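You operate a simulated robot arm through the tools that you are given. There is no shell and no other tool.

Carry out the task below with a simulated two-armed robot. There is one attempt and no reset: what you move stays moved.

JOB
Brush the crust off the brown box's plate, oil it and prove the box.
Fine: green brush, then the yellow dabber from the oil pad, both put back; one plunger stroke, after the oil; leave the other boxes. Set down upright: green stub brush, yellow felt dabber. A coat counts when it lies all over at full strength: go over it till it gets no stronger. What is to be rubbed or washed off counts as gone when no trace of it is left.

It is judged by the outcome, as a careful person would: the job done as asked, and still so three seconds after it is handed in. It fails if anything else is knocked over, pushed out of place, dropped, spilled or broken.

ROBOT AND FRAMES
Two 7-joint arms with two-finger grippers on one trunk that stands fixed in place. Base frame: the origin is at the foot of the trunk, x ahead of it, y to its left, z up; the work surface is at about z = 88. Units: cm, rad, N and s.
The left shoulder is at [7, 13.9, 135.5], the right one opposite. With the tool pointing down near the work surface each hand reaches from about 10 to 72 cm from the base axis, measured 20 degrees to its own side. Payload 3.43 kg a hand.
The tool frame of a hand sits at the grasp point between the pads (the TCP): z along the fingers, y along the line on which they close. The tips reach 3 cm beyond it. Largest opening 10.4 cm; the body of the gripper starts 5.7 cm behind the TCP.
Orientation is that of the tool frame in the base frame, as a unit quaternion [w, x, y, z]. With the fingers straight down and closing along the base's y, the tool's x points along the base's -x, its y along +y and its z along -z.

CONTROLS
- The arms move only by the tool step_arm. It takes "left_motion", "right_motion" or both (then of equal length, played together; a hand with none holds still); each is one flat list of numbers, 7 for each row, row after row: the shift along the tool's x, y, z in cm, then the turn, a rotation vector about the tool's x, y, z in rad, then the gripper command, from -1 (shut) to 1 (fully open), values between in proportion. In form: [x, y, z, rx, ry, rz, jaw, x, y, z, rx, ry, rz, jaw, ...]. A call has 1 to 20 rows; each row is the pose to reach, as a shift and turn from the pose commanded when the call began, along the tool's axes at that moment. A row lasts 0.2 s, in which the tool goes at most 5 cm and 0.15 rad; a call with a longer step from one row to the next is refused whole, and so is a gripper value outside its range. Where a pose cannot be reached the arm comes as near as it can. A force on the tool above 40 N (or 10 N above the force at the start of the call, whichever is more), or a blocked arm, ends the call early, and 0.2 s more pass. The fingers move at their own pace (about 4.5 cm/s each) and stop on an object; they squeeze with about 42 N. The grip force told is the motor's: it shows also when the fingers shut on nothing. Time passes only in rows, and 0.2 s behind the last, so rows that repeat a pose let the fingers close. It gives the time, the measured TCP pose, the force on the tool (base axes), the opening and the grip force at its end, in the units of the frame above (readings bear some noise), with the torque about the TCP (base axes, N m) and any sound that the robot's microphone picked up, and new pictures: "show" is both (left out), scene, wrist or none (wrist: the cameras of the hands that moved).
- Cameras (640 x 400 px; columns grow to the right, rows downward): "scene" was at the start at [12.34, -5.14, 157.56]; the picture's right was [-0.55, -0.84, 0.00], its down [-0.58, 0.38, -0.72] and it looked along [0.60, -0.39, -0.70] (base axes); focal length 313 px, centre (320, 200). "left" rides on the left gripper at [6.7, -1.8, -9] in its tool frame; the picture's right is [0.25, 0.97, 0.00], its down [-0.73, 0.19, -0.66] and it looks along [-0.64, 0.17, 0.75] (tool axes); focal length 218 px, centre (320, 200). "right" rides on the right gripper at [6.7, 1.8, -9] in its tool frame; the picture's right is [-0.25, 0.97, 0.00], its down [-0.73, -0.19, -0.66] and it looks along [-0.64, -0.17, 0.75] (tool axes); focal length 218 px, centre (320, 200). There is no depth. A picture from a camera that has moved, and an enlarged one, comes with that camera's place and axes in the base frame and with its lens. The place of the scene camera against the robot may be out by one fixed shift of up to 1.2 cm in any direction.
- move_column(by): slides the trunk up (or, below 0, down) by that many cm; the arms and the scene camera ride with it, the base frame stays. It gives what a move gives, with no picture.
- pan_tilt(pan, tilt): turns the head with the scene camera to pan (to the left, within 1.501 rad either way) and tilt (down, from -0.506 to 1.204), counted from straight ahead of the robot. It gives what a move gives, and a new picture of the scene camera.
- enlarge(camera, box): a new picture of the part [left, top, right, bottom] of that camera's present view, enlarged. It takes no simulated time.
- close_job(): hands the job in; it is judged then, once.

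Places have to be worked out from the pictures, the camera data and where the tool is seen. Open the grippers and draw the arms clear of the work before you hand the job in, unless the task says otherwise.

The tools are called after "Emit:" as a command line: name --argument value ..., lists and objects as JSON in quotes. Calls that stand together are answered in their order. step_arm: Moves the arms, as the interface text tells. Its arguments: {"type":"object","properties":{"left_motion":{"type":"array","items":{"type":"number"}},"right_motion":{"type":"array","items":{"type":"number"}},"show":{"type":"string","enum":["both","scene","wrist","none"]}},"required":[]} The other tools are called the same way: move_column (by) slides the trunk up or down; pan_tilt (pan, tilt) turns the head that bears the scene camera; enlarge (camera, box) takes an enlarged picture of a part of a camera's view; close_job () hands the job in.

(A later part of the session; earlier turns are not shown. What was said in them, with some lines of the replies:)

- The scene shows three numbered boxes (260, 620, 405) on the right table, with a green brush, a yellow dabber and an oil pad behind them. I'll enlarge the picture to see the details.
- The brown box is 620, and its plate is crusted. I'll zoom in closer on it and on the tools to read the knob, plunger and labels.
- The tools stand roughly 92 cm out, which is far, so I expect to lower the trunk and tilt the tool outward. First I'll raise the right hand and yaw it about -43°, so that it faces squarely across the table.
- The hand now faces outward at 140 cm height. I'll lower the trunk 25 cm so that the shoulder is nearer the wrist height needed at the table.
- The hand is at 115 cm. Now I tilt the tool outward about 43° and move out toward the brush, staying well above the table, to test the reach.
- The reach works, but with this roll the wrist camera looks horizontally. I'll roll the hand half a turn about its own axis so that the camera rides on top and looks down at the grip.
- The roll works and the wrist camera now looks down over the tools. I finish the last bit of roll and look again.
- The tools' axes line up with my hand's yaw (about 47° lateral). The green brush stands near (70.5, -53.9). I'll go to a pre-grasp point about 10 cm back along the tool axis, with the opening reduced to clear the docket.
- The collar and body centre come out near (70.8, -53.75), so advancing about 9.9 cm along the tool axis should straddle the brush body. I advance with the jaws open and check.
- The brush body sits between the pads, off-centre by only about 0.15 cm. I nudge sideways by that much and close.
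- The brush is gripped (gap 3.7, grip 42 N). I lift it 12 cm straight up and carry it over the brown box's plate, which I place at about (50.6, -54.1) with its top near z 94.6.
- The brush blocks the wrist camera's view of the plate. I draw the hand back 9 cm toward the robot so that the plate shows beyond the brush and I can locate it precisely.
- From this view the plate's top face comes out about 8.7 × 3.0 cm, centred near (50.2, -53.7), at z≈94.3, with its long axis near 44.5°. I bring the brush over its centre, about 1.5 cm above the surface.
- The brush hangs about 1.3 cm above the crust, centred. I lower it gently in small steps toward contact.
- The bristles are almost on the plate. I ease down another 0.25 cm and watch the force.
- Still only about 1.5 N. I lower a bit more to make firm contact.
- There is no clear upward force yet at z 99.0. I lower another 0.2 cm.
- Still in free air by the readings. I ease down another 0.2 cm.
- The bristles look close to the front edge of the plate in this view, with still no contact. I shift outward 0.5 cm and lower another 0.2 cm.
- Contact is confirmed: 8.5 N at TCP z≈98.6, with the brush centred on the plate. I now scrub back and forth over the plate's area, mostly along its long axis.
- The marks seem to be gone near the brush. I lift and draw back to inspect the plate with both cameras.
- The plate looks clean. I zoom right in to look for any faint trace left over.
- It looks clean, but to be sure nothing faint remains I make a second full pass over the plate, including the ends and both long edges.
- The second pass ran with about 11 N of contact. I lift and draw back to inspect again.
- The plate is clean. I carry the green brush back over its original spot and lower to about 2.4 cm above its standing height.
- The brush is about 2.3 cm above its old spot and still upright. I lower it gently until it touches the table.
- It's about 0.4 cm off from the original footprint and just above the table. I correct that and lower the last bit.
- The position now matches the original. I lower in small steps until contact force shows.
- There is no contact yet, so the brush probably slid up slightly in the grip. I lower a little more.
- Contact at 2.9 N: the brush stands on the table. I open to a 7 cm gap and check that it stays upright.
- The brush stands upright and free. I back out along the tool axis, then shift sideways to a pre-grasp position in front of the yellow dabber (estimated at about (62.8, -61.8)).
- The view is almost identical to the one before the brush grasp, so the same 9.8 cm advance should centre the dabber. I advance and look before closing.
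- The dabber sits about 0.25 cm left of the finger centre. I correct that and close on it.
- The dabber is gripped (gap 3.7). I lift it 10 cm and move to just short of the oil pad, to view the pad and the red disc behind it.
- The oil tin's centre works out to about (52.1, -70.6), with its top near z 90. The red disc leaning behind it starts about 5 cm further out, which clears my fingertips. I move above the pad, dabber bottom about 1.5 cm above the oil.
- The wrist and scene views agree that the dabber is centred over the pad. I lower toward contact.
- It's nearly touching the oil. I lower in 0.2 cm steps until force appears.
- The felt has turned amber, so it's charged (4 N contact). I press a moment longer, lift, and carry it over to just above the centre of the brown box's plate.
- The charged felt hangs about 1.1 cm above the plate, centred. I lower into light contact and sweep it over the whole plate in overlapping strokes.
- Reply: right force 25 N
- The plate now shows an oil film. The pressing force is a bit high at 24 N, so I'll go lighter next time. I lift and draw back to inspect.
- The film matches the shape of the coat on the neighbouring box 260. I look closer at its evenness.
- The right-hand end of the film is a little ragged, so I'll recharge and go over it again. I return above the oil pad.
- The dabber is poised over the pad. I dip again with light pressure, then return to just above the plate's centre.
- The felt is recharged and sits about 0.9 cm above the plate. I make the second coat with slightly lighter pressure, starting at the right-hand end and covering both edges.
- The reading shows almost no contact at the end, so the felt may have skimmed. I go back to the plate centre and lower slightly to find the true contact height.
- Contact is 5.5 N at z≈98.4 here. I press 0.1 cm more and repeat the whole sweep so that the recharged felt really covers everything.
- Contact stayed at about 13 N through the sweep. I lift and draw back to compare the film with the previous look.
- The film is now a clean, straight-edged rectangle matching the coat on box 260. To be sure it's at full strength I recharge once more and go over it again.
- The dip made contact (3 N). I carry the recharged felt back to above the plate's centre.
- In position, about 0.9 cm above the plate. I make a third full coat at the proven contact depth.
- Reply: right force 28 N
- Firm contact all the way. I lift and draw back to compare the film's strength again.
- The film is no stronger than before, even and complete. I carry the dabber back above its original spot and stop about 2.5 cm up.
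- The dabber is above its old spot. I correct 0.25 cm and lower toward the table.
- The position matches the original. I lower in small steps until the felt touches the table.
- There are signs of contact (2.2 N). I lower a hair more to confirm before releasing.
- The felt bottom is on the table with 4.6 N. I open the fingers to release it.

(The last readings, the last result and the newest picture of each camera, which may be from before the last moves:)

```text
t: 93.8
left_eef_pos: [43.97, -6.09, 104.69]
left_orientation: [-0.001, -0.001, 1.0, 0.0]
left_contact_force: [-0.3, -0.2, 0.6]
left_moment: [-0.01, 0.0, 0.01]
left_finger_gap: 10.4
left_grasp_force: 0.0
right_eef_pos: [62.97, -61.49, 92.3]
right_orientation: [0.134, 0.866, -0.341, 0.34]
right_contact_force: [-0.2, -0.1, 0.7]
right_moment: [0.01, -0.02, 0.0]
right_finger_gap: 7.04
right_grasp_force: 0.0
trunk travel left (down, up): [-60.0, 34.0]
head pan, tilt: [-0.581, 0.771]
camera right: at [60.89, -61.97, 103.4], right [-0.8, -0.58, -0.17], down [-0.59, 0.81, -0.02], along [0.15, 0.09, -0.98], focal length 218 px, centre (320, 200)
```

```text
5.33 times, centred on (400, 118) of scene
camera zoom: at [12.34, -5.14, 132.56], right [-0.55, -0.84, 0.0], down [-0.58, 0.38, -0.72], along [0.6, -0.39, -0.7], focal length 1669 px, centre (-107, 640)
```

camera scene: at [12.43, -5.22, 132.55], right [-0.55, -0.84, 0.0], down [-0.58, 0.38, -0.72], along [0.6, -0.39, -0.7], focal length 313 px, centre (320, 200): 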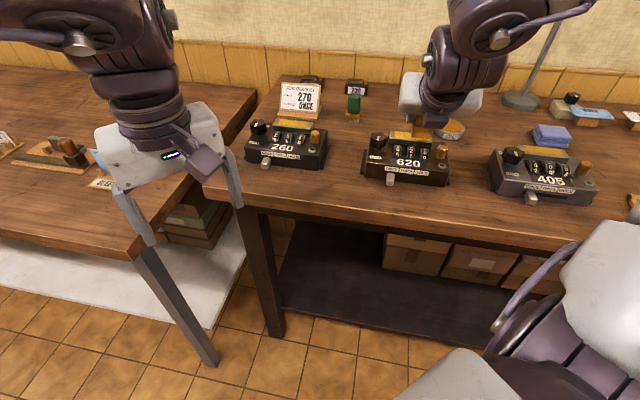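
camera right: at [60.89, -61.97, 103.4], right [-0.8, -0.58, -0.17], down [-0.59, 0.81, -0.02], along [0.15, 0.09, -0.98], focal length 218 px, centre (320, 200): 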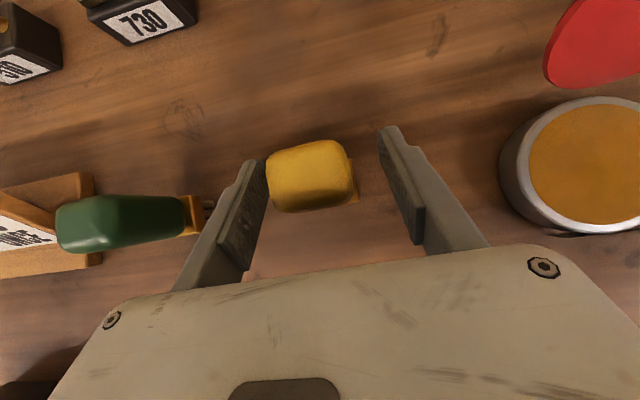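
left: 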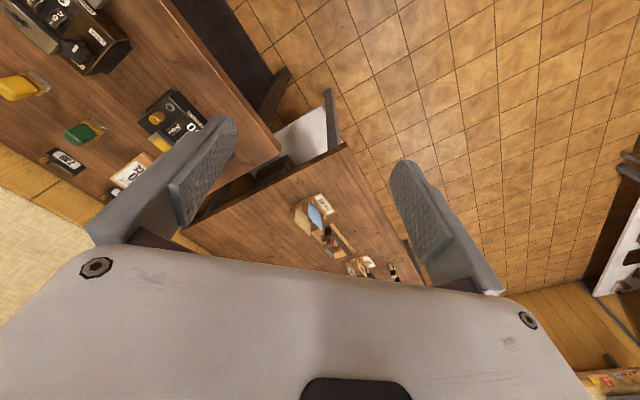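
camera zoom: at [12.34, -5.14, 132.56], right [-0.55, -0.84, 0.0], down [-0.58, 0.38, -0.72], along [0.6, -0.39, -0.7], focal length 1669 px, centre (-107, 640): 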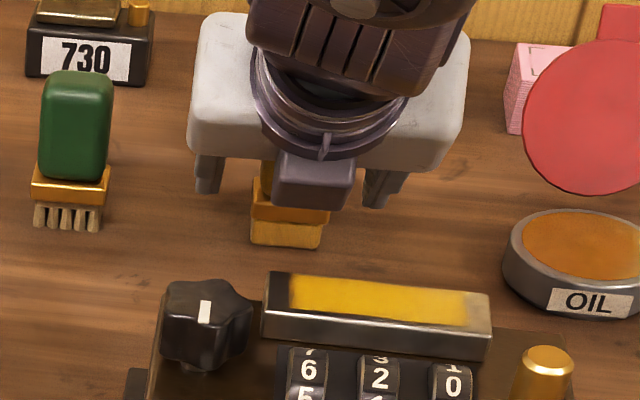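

The dabber stands upright and free at its spot. I back the hand out along the tool axis and lift clear, keeping an eye on both tools.

Emit:
step_arm --right_motion '[0, 0, -2, 0, 0, 0, 0.35, 0, 0, -5, 0, 0, 0, 0.35, 0, 0, -8.5, 0, 0, 0, 0.35, 0, 0, -12, 0, 0, 0, 0.35, 2.73, 0, -14.92, 0, 0, 0, 0.35, 4.77, 0, -17.12, 0, 0, 0, 0.35, 4.77, 0, -17.12, 0, 0, 0, 0.35]' --show "both"

Emit:
enlarge --camera "scene" --box '[320, 70, 480, 180]'

Emit:
enlarge --camera "right" --box '[180, 60, 540, 285]'

```text
t: 95.4
left_eef_pos: [44.1, -6.13, 104.68]
left_orientation: [-0.001, -0.001, 1.0, -0.001]
left_contact_force: [0.5, -0.1, -0.2]
left_moment: [0.04, -0.03, 0.02]
left_finger_gap: 10.39
left_grasp_force: 0.2
right_eef_pos: [56.77, -55.87, 107.76]
right_orientation: [0.134, 0.866, -0.341, 0.34]
right_contact_force: [-1.0, 0.1, -0.4]
right_moment: [-0.01, -0.02, -0.02]
right_finger_gap: 7.01
right_grasp_force: 0.0
trunk travel left (down, up): [-60.0, 34.0]
head pan, tilt: [-0.581, 0.771]
camera scene: at [12.35, -5.18, 132.56], right [-0.55, -0.84, 0.0], down [-0.58, 0.38, -0.72], along [0.6, -0.39, -0.7], focal length 313 px, centre (320, 200)
camera right: at [54.73, -56.39, 118.88], right [-0.8, -0.58, -0.17], down [-0.59, 0.81, -0.02], along [0.15, 0.09, -0.98], focal length 218 px, centre (320, 200)
```

scene: 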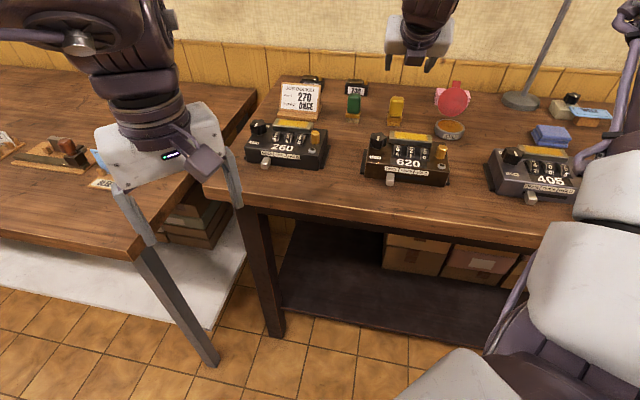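
right: 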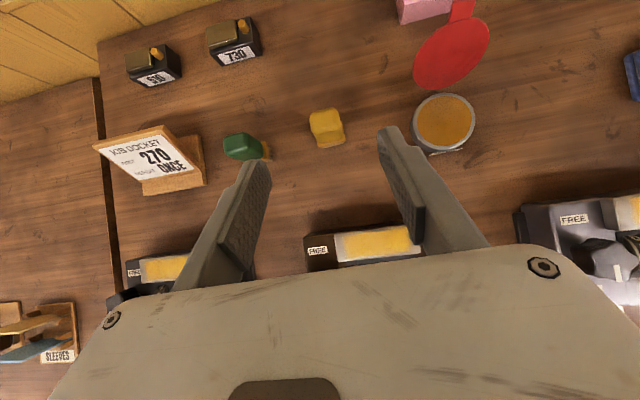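

```text
3.64 times, centred on (400, 125) of scene
camera zoom: at [12.35, -5.18, 132.56], right [-0.55, -0.84, 0.0], down [-0.58, 0.38, -0.72], along [0.6, -0.39, -0.7], focal length 1138 px, centre (29, 473)
```

zoom: 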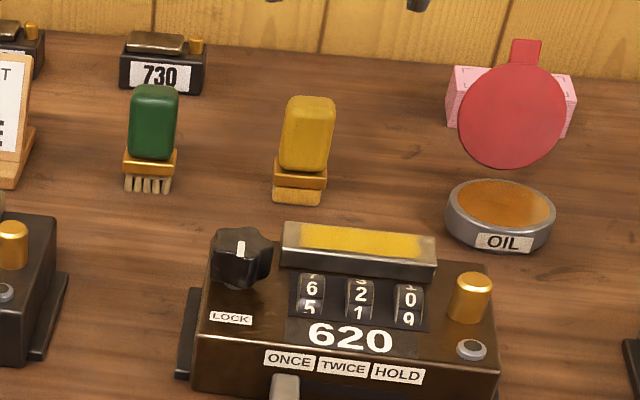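

```text
1.78 times, centred on (360, 172) of right
camera zoom: at [54.73, -56.39, 118.88], right [-0.8, -0.58, -0.17], down [-0.59, 0.81, -0.02], along [0.15, 0.09, -0.98], focal length 388 px, centre (249, 249)
```

zoom: 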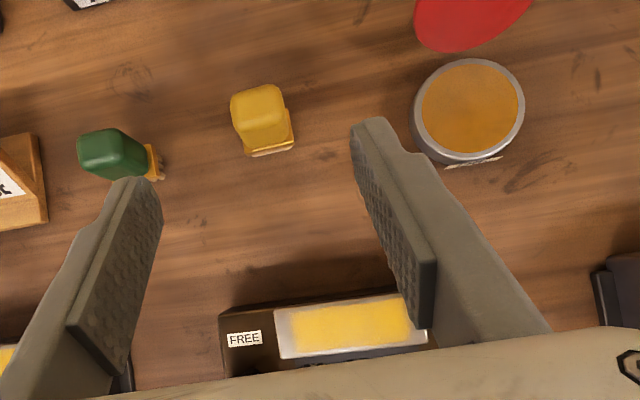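

Both tools stand upright in their places. I take a closer look at the finished coat without obstruction and compare it with the other boxes.

Emit:
enlarge --camera "scene" --box '[382, 122, 447, 160]'

Emit:
enlarge --camera "scene" --box '[262, 110, 327, 148]'

Emit:
enlarge --camera "scene" --box '[510, 135, 575, 173]'

Emit:
enlarge --camera "right" --box '[300, 220, 430, 275]'

```text
9.85 times, centred on (414, 141) of scene
camera zoom: at [12.35, -5.18, 132.56], right [-0.55, -0.84, 0.0], down [-0.58, 0.38, -0.72], along [0.6, -0.39, -0.7], focal length 3081 px, centre (-610, 781)
```

zoom: 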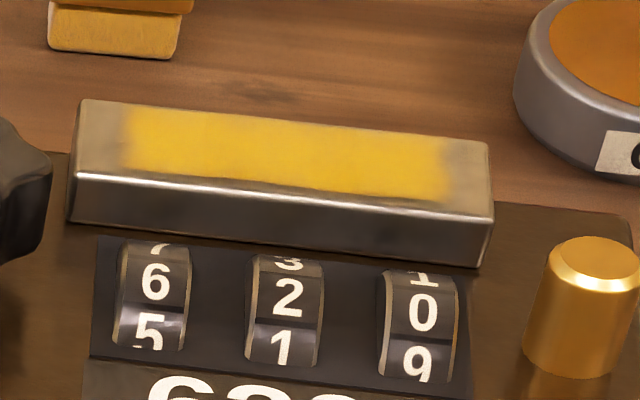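

```text
9.85 times, centred on (294, 129) of scene
camera zoom: at [12.35, -5.18, 132.56], right [-0.55, -0.84, 0.0], down [-0.58, 0.38, -0.72], along [0.6, -0.39, -0.7], focal length 3081 px, centre (571, 899)
```

zoom: 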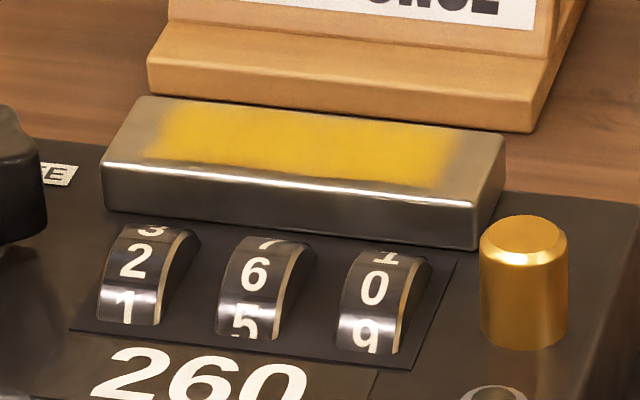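

```text
9.85 times, centred on (542, 154) of scene
camera zoom: at [12.35, -5.18, 132.56], right [-0.55, -0.84, 0.0], down [-0.58, 0.38, -0.72], along [0.6, -0.39, -0.7], focal length 3081 px, centre (-1871, 653)
```

zoom: 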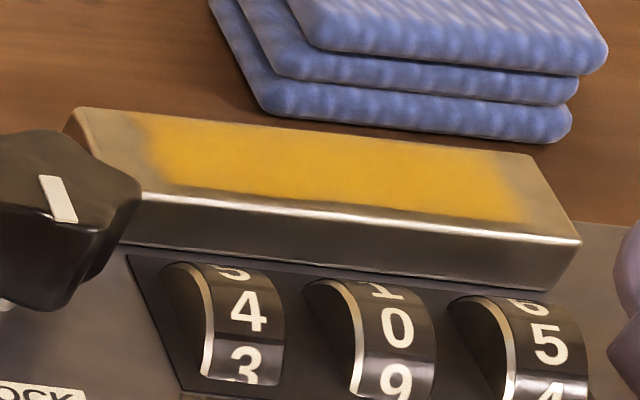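

```text
4.92 times, centred on (365, 248) of right
camera zoom: at [54.73, -56.39, 118.88], right [-0.8, -0.58, -0.17], down [-0.59, 0.81, -0.02], along [0.15, 0.09, -0.98], focal length 1074 px, centre (98, -34)
```

zoom: 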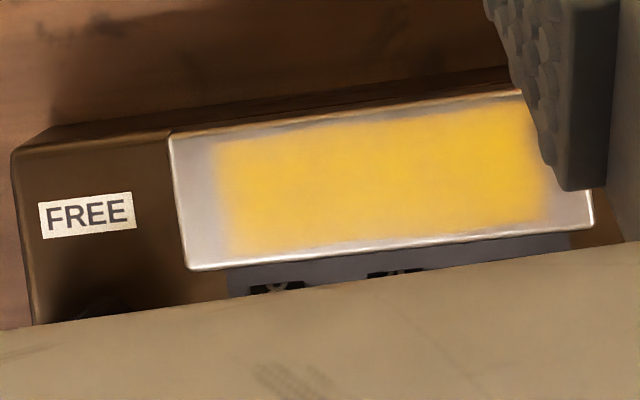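

The coat is even and matches the other boxes' full coats. Now the plunger: the views put its brass top at about (43.0, -55.35, 94.8). I swing the tool to point straight down, about 11 cm above it with fingers open, to check alignment.

Emit:
step_arm --right_motion '[-1.77, 1.8, -1.17, 0, -0.15, 0, 0.35, -3.54, 3.6, -2.34, 0, -0.3, 0, 0.35, -5.32, 5.41, -3.51, 0, -0.45, 0, 0.35, -7.09, 7.21, -4.68, 0, -0.6, 0, 0.35, -8.86, 9.01, -5.85, 0, -0.75, 0, 0.35, -8.86, 9.01, -5.85, 0, -0.75, 0, 0.35]' --show "both"

Emit:
enlarge --camera "right" --box '[180, 60, 540, 285]'

```text
t: 96.8
left_eef_pos: [44.04, -6.13, 104.64]
left_orientation: [-0.001, 0.0, 1.0, -0.001]
left_contact_force: [-0.7, 0.5, 0.4]
left_moment: [-0.02, -0.02, -0.02]
left_finger_gap: 10.38
left_grasp_force: 0.1
right_eef_pos: [42.97, -55.38, 106.27]
right_orientation: [-0.001, 0.93, -0.366, 0.0]
right_contact_force: [-0.3, 0.6, 0.4]
right_moment: [-0.01, -0.02, -0.02]
right_finger_gap: 7.01
right_grasp_force: 0.1
trunk travel left (down, up): [-60.0, 34.0]
head pan, tilt: [-0.581, 0.771]
camera scene: at [12.32, -5.13, 132.56], right [-0.55, -0.84, 0.0], down [-0.58, 0.38, -0.72], along [0.6, -0.39, -0.7], focal length 313 px, centre (320, 200)
camera right: at [46.59, -61.27, 115.24], right [-0.85, -0.53, 0.0], down [-0.4, 0.64, 0.66], along [-0.35, 0.56, -0.75], focal length 218 px, centre (320, 200)
```

scene: 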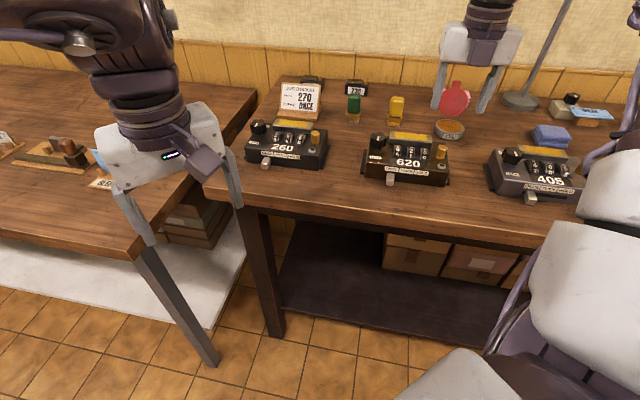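
right: 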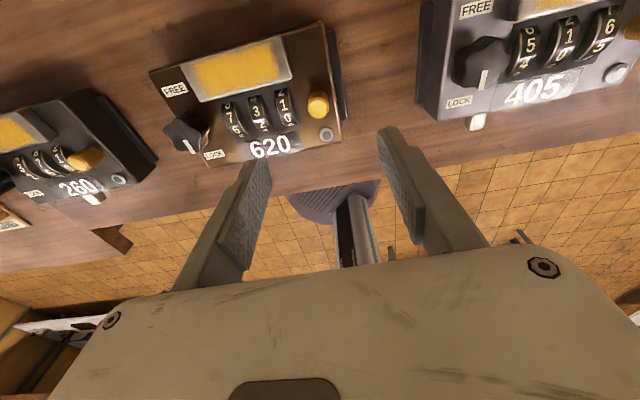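

```text
1.78 times, centred on (360, 172) of right
camera zoom: at [46.59, -61.27, 115.24], right [-0.85, -0.53, 0.0], down [-0.4, 0.64, 0.66], along [-0.35, 0.56, -0.75], focal length 388 px, centre (249, 249)
```

zoom: 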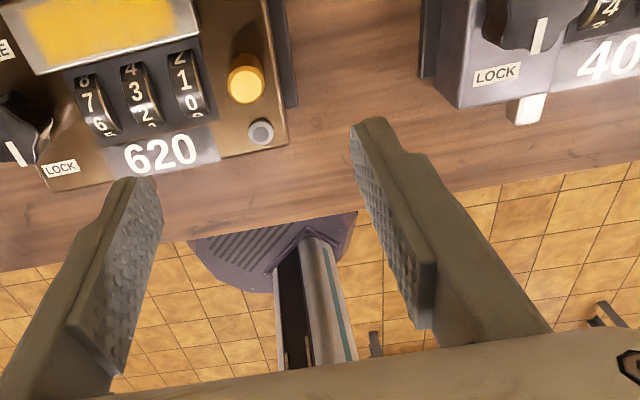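

The tool points straight down and the plunger top comes out at (43.0, -55.4), right under the TCP. I close the fingers and descend until the tips are about 1 cm above it.

Emit:
step_arm --right_motion '[0.04, 0.02, 0, 0, 0, 0, -1, 0.04, 0.02, 0, 0, 0, 0, -1, 0.04, 0.02, 0, 0, 0, 0, -1, 0.04, 0.02, 0, 0, 0, 0, -1, 0.04, 0.02, 2, 0, 0, 0, -1, 0.04, 0.02, 5, 0, 0, 0, -1, 0.04, 0.02, 7, 0, 0, 0, -1, 0.04, 0.02, 7.4, 0, 0, 0, -1, 0.04, 0.02, 7.4, 0, 0, 0, -1]' --show "both"

Emit:
enlarge --camera "scene" --box '[385, 105, 475, 180]'

Emit:
enlarge --camera "right" --box '[200, 60, 440, 210]'

```text
t: 98.8
left_eef_pos: [44.03, -6.17, 104.76]
left_orientation: [0.0, 0.0, 1.0, -0.001]
left_contact_force: [-0.3, -0.9, 0.3]
left_moment: [0.01, 0.0, 0.01]
left_finger_gap: 10.4
left_grasp_force: 0.0
right_eef_pos: [43.07, -55.42, 99.08]
right_orientation: [0.0, 0.93, -0.367, 0.0]
right_contact_force: [0.3, 0.4, 0.5]
right_moment: [-0.03, 0.01, 0.0]
right_finger_gap: 0.0
right_grasp_force: 34.8
trunk travel left (down, up): [-60.0, 34.0]
head pan, tilt: [-0.581, 0.771]
camera scene: at [12.34, -5.15, 132.56], right [-0.55, -0.84, 0.0], down [-0.58, 0.38, -0.72], along [0.6, -0.39, -0.7], focal length 313 px, centre (320, 200)
camera right: at [46.86, -61.4, 107.94], right [-0.84, -0.54, 0.0], down [-0.4, 0.64, 0.66], along [-0.35, 0.56, -0.75], focal length 218 px, centre (320, 200)
```

scene: 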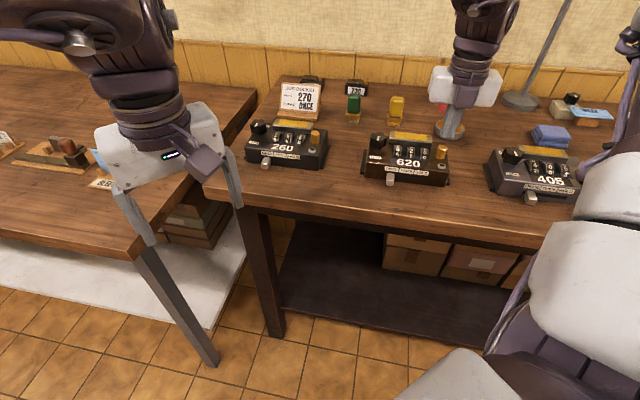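
right: 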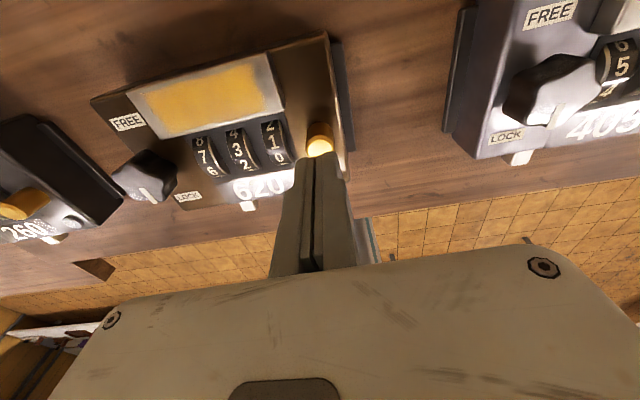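

```text
5.33 times, centred on (430, 142) of scene
camera zoom: at [12.34, -5.15, 132.56], right [-0.55, -0.84, 0.0], down [-0.58, 0.38, -0.72], along [0.6, -0.39, -0.7], focal length 1669 px, centre (-267, 507)
```

zoom: 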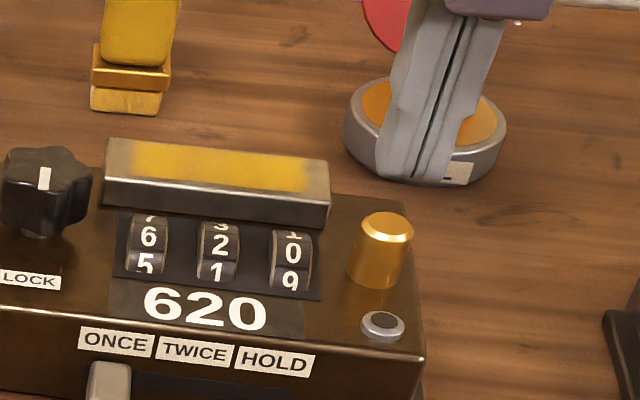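

```text
2.67 times, centred on (320, 135) of right
camera zoom: at [46.86, -61.4, 107.94], right [-0.84, -0.54, 0.0], down [-0.4, 0.64, 0.66], along [-0.35, 0.56, -0.75], focal length 582 px, centre (320, 373)
```

zoom: 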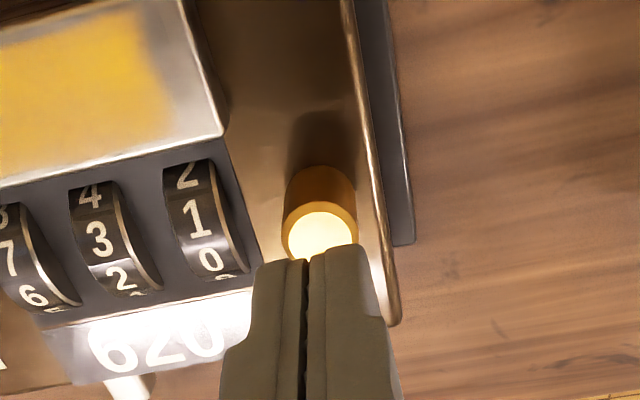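

The wrist view shows good alignment, but the scene view needs a check. I zoom in closer on the fingertips and plunger.

Emit:
enlarge --camera "scene" --box '[425, 105, 475, 165]'

Emit:
enlarge --camera "right" --box '[270, 100, 370, 190]'

```text
6.67 times, centred on (450, 135) of scene
camera zoom: at [12.34, -5.15, 132.56], right [-0.55, -0.84, 0.0], down [-0.58, 0.38, -0.72], along [0.6, -0.39, -0.7], focal length 2086 px, centre (-547, 633)
```

zoom: 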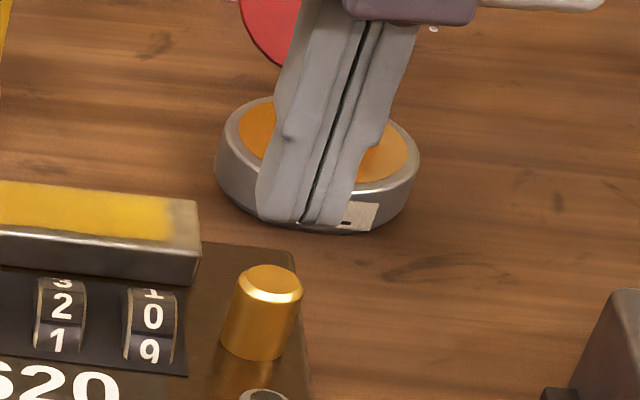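

```text
4.44 times, centred on (320, 145) of right
camera zoom: at [46.86, -61.4, 107.94], right [-0.84, -0.54, 0.0], down [-0.4, 0.64, 0.66], along [-0.35, 0.56, -0.75], focal length 970 px, centre (320, 444)
```

zoom: 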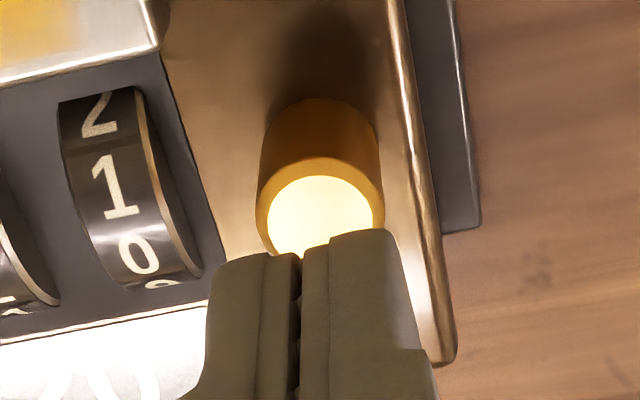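

The wrist views place the plunger right under the closed fingertips. I descend in small steps, watching the force for first contact.

Emit:
step_arm --right_motion '[0, 0, 0.5, 0, 0, 0, -1, 0, 0, 1.0, 0, 0, 0, -1, 0, 0, 1.2, 0, 0, 0, -1, 0, 0, 1.2, 0, 0, 0, -1]' --show "none"

Emit:
enlarge --camera "scene" --box '[415, 110, 475, 165]'

Emit:
enlarge --camera "right" --box '[270, 100, 370, 190]'

```text
t: 99.8
left_eef_pos: [44.1, -6.16, 104.74]
left_orientation: [-0.001, 0.0, 1.0, -0.001]
left_contact_force: [1.0, 0.4, 0.2]
left_moment: [-0.04, 0.01, 0.02]
left_finger_gap: 10.4
left_grasp_force: 0.1
right_eef_pos: [43.22, -55.48, 97.87]
right_orientation: [0.0, 0.93, -0.366, -0.001]
right_contact_force: [-0.5, -0.9, -0.5]
right_moment: [0.01, 0.0, -0.01]
right_finger_gap: 0.02
right_grasp_force: 34.5
trunk travel left (down, up): [-60.0, 34.0]
head pan, tilt: [-0.581, 0.771]
```

```text
7.27 times, centred on (445, 138) of scene
camera zoom: at [12.33, -5.14, 132.56], right [-0.55, -0.84, 0.0], down [-0.58, 0.38, -0.72], along [0.6, -0.39, -0.7], focal length 2276 px, centre (-589, 654)
```

zoom: 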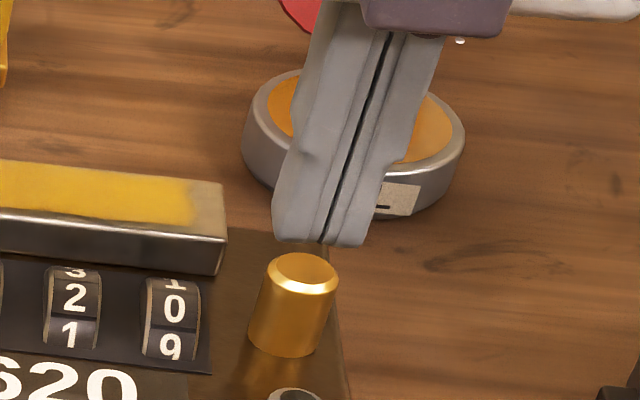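

```text
4.44 times, centred on (320, 145) of right
camera zoom: at [46.95, -61.38, 106.71], right [-0.84, -0.53, 0.0], down [-0.4, 0.64, 0.66], along [-0.35, 0.56, -0.75], focal length 970 px, centre (320, 444)
```

zoom: 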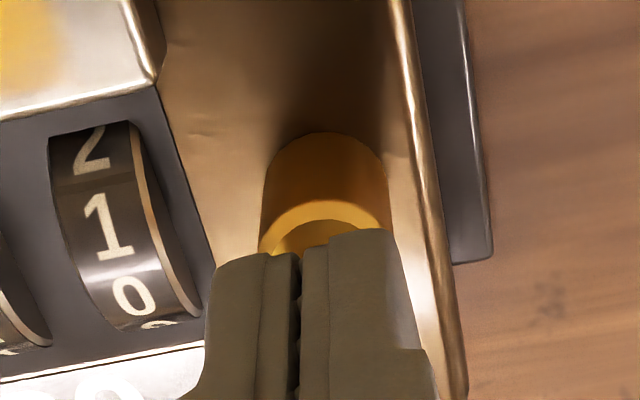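

The tips are above the plunger and aligned laterally, with about 1.5 cm to go by the scene view. I continue down gently.

Emit:
step_arm --right_motion '[-0.08, 0.02, 0.4, 0, 0, 0, -1, -0.08, 0.02, 0.8, 0, 0, 0, -1, -0.08, 0.02, 0.8, 0, 0, 0, -1]' --show "none"

Emit:
enlarge --camera "scene" --box '[415, 110, 475, 165]'

Emit:
enlarge --camera "right" --box '[270, 100, 370, 190]'

```text
t: 100.6
left_eef_pos: [43.94, -6.1, 104.73]
left_orientation: [-0.001, 0.0, 1.0, -0.002]
left_contact_force: [-0.1, 0.1, -0.4]
left_moment: [-0.02, 0.0, -0.01]
left_finger_gap: 10.39
left_grasp_force: 0.1
right_eef_pos: [43.08, -55.39, 96.95]
right_orientation: [0.001, 0.931, -0.366, 0.0]
right_contact_force: [-0.2, 0.4, -0.7]
right_moment: [-0.05, 0.01, 0.01]
right_finger_gap: 0.0
right_grasp_force: 34.4
trunk travel left (down, up): [-60.0, 34.0]
head pan, tilt: [-0.581, 0.771]
```

```text
7.27 times, centred on (445, 138) of scene
camera zoom: at [12.34, -5.13, 132.56], right [-0.55, -0.84, 0.0], down [-0.58, 0.38, -0.72], along [0.6, -0.39, -0.7], focal length 2276 px, centre (-589, 654)
```

zoom: 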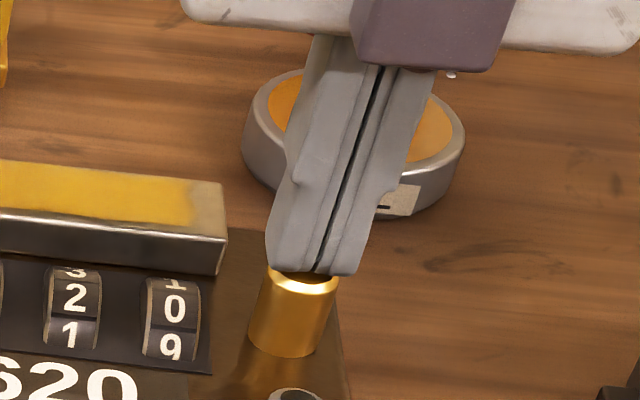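

```text
4.44 times, centred on (320, 145) of right
camera zoom: at [46.81, -61.28, 105.88], right [-0.84, -0.53, 0.0], down [-0.4, 0.64, 0.66], along [-0.35, 0.56, -0.75], focal length 970 px, centre (320, 444)
```

zoom: 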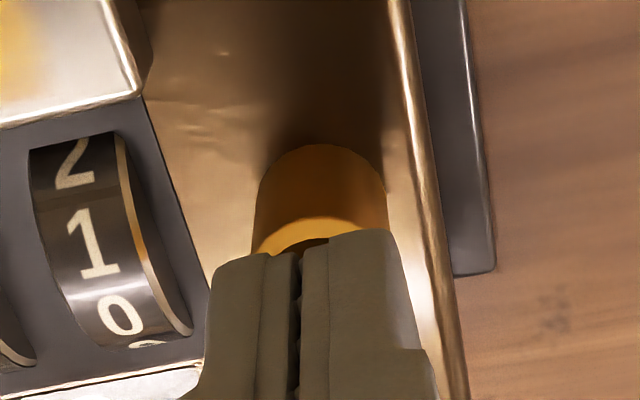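

Almost touching. I go down another 0.3 cm.

Emit:
step_arm --right_motion '[-0.05, -0.1, 0.15, 0, 0, 0, -1, -0.05, -0.1, 0.3, 0, 0, 0, -1, -0.05, -0.1, 0.3, 0, 0, 0, -1]' --show "none"

Emit:
enlarge --camera "scene" --box '[415, 110, 475, 165]'

```text
t: 101.4
left_eef_pos: [44.11, -6.17, 104.86]
left_orientation: [-0.001, 0.0, 1.0, 0.0]
left_contact_force: [0.1, 0.7, -0.5]
left_moment: [-0.01, 0.02, 0.0]
left_finger_gap: 10.41
left_grasp_force: 0.0
right_eef_pos: [43.14, -55.23, 96.65]
right_orientation: [0.0, 0.93, -0.367, 0.0]
right_contact_force: [-0.7, -1.7, 1.4]
right_moment: [-0.03, 0.0, 0.0]
right_finger_gap: 0.01
right_grasp_force: 34.2
trunk travel left (down, up): [-60.0, 34.0]
head pan, tilt: [-0.581, 0.771]
```

```text
7.27 times, centred on (445, 138) of scene
camera zoom: at [12.33, -5.13, 132.56], right [-0.55, -0.84, 0.0], down [-0.58, 0.38, -0.72], along [0.6, -0.39, -0.7], focal length 2276 px, centre (-589, 654)
```

zoom: 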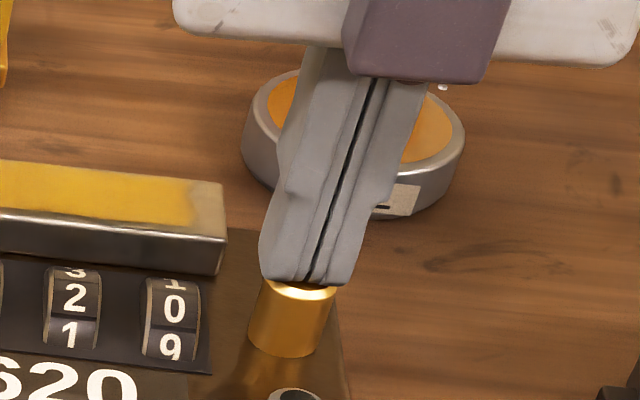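

Just at the top of the plunger. I press down a further 0.5 cm and read the force and any sound.

Emit:
step_arm --right_motion '[-0.05, 0.03, 0.25, 0, 0, 0, -1, -0.05, 0.03, 0.5, 0, 0, 0, -1, -0.05, 0.03, 0.5, 0, 0, 0, -1]' --show "none"

Emit:
enlarge --camera "scene" --box '[415, 110, 475, 165]'

```text
t: 102.2
left_eef_pos: [43.97, -6.08, 104.62]
left_orientation: [-0.001, 0.001, 1.0, -0.001]
left_contact_force: [0.2, 0.4, -0.1]
left_moment: [0.03, 0.02, -0.01]
left_finger_gap: 10.38
left_grasp_force: 0.1
right_eef_pos: [43.14, -55.33, 96.13]
right_orientation: [-0.001, 0.93, -0.367, 0.001]
right_contact_force: [1.9, -2.3, 5.8]
right_moment: [-0.06, -0.04, 0.0]
right_finger_gap: 0.62
right_grasp_force: 34.7
trunk travel left (down, up): [-60.0, 34.0]
head pan, tilt: [-0.581, 0.771]
heard: click
```

```text
7.27 times, centred on (445, 138) of scene
camera zoom: at [12.31, -5.11, 132.57], right [-0.55, -0.84, 0.0], down [-0.58, 0.38, -0.72], along [0.6, -0.39, -0.7], focal length 2276 px, centre (-589, 654)
```

zoom: 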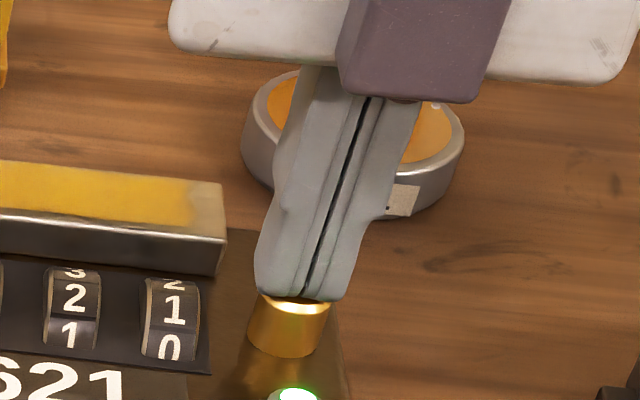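

A click sounded, the counter moved from 620 to 621 and the lamp lit green: one stroke registered. I lift straight up off the plunger without pressing again.

Emit:
step_arm --right_motion '[0, 0, -0.5, 0, 0, 0, -1, 0, 0, -1.2, 0, 0, 0, -1, 0, 0, -3, 0, 0, 0, -1, 0, 0, -6, 0, 0, 0, -1, 0, 0, -10, 0, 0, 0, -1, 0, 0, -10, 0, 0, 0, -1]' --show "both"

Emit:
enlarge --camera "scene" --box '[350, 105, 470, 190]'

```text
t: 103.6
left_eef_pos: [44.13, -6.19, 104.66]
left_orientation: [0.0, 0.0, 1.0, -0.001]
left_contact_force: [0.8, 0.4, 1.0]
left_moment: [0.02, 0.01, -0.03]
left_finger_gap: 10.39
left_grasp_force: 0.0
right_eef_pos: [43.13, -55.26, 105.95]
right_orientation: [-0.001, 0.931, -0.366, -0.002]
right_contact_force: [-0.2, -0.7, 0.4]
right_moment: [0.0, -0.01, 0.01]
right_finger_gap: 0.04
right_grasp_force: 34.4
trunk travel left (down, up): [-60.0, 34.0]
head pan, tilt: [-0.581, 0.771]
camera scene: at [12.37, -5.22, 132.55], right [-0.55, -0.84, 0.0], down [-0.58, 0.38, -0.72], along [0.6, -0.39, -0.7], focal length 313 px, centre (320, 200)
camera right: at [46.78, -61.22, 114.92], right [-0.84, -0.53, 0.0], down [-0.4, 0.64, 0.66], along [-0.35, 0.56, -0.75], focal length 218 px, centre (320, 200)
```

scene: 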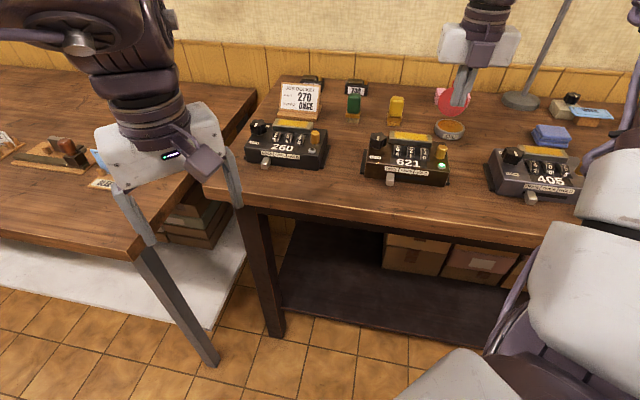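
right: 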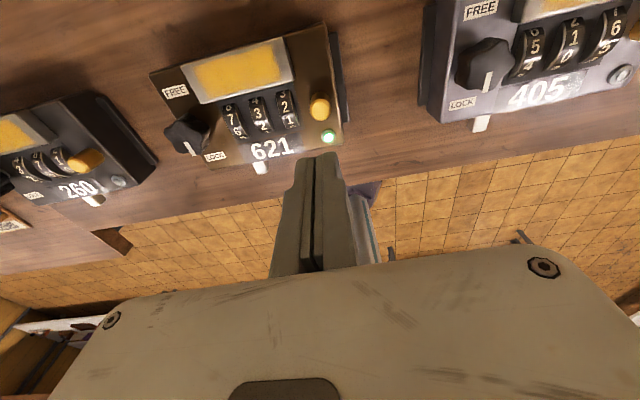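

```text
4.71 times, centred on (410, 148) of scene
camera zoom: at [12.37, -5.22, 132.55], right [-0.55, -0.84, 0.0], down [-0.58, 0.38, -0.72], along [0.6, -0.39, -0.7], focal length 1473 px, centre (-104, 447)
```

zoom: 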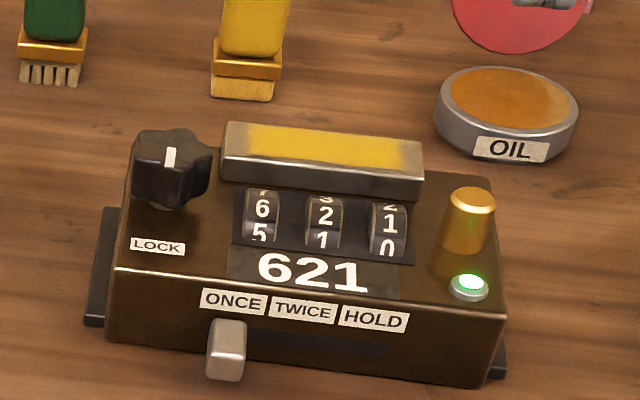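

The plunger has sprung back, the counter reads 621 and the lamp is green. I open the gripper and draw the right arm up and back, clear of the table.

Emit:
step_arm --right_motion '[0, 0, -4, 0, 0, 0, -1, 0, 0, -8, 0, 0, 0, 0, -3, 0, -11, 0, 0, 0, 1, -7, 0, -13, 0, 0, 0, 1, -11, 0, -14, 0, 0, 0, 1, -15, 0, -14, 0, 0, 0, 1, -15, 0, -14, 0, 0, 0, 1, -15, 0, -14, 0, 0, 0, 1]' --show "both"

Emit:
enlarge --camera "scene" --box '[240, 60, 480, 210]'

Emit:
enlarge --camera "scene" --box '[375, 105, 445, 165]'

```text
t: 105.4
left_eef_pos: [44.04, -6.12, 104.72]
left_orientation: [-0.001, 0.001, 1.0, 0.0]
left_contact_force: [1.4, 0.7, -0.2]
left_moment: [0.01, -0.03, 0.01]
left_finger_gap: 10.38
left_grasp_force: 0.1
right_eef_pos: [32.01, -44.9, 117.55]
right_orientation: [0.0, 0.93, -0.367, 0.001]
right_contact_force: [-0.1, 0.0, -0.3]
right_moment: [0.01, -0.01, 0.0]
right_finger_gap: 10.42
right_grasp_force: 0.0
right hand out of reach, approached as far as the arm can: row 2, 3, 4, 5, 6, 7, 8
trunk travel left (down, up): [-60.0, 34.0]
head pan, tilt: [-0.581, 0.771]
camera scene: at [12.34, -5.15, 132.56], right [-0.55, -0.84, 0.0], down [-0.58, 0.38, -0.72], along [0.6, -0.39, -0.7], focal length 313 px, centre (320, 200)
camera right: at [35.69, -50.72, 126.47], right [-0.84, -0.54, 0.0], down [-0.4, 0.64, 0.66], along [-0.35, 0.56, -0.75], focal length 218 px, centre (320, 200)
```

scene: 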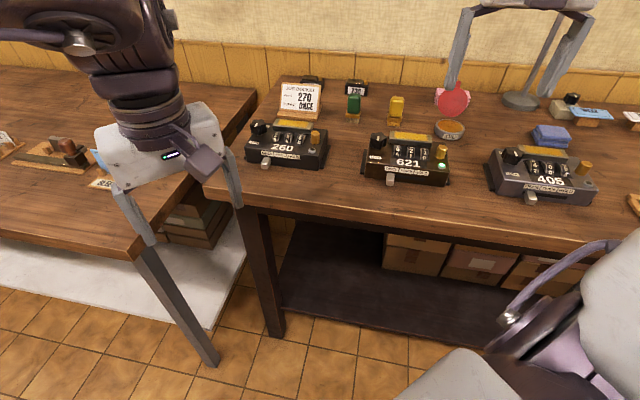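
right: 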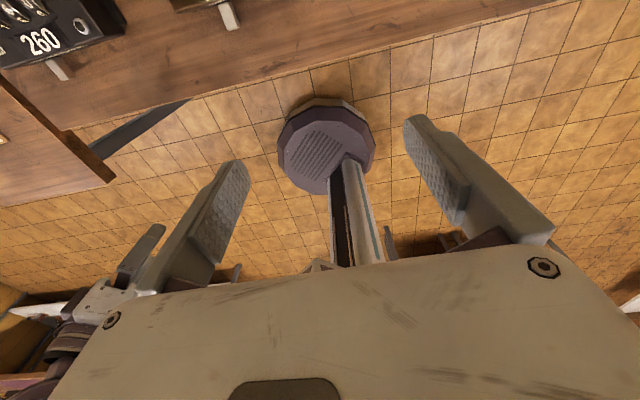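

```text
2.67 times, centred on (360, 135) of scene
camera zoom: at [12.34, -5.15, 132.56], right [-0.55, -0.84, 0.0], down [-0.58, 0.38, -0.72], along [0.6, -0.39, -0.7], focal length 834 px, centre (213, 373)
```

zoom: 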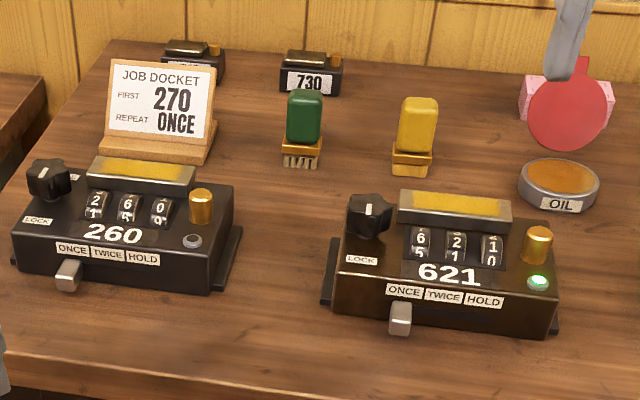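

```text
6.67 times, centred on (410, 135) of scene
camera zoom: at [12.34, -5.15, 132.56], right [-0.55, -0.84, 0.0], down [-0.58, 0.38, -0.72], along [0.6, -0.39, -0.7], focal length 2086 px, centre (-280, 633)
```

zoom: 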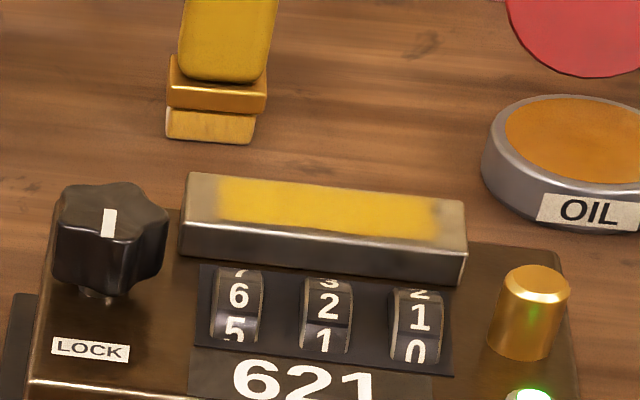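

Everything is in order: the plate is clean and evenly oiled, and the counter moved on by one with the lamp green. Brush and dabber stand upright in their places, the other boxes are untouched, and both grippers are open and clear. I hand in the job.

Emit:
close_job

```text
The job is handed in.
```

The brown box's plate is brushed clean and oiled all over, and the box is proved. The job is handed in.

- **Crust:** I went over the plate twice with the green brush, and close-up pictures showed no trace left.
- **Oil:** I went over the plate with the yellow dabber, recharging it on the oil pad twice. The last coat made it no stronger, and it looks the same as the coats on the other two boxes.
- **Proving:** I gave the plunger one stroke, after the oil. The box clicked, its counter went from 620 to 621 and its lamp turned green.
- **Putting back:** The brush and the dabber stand upright where they were, within about half a centimetre. I left the other boxes and the knob and lever on the brown box alone. Both grippers are open and clear of the table.
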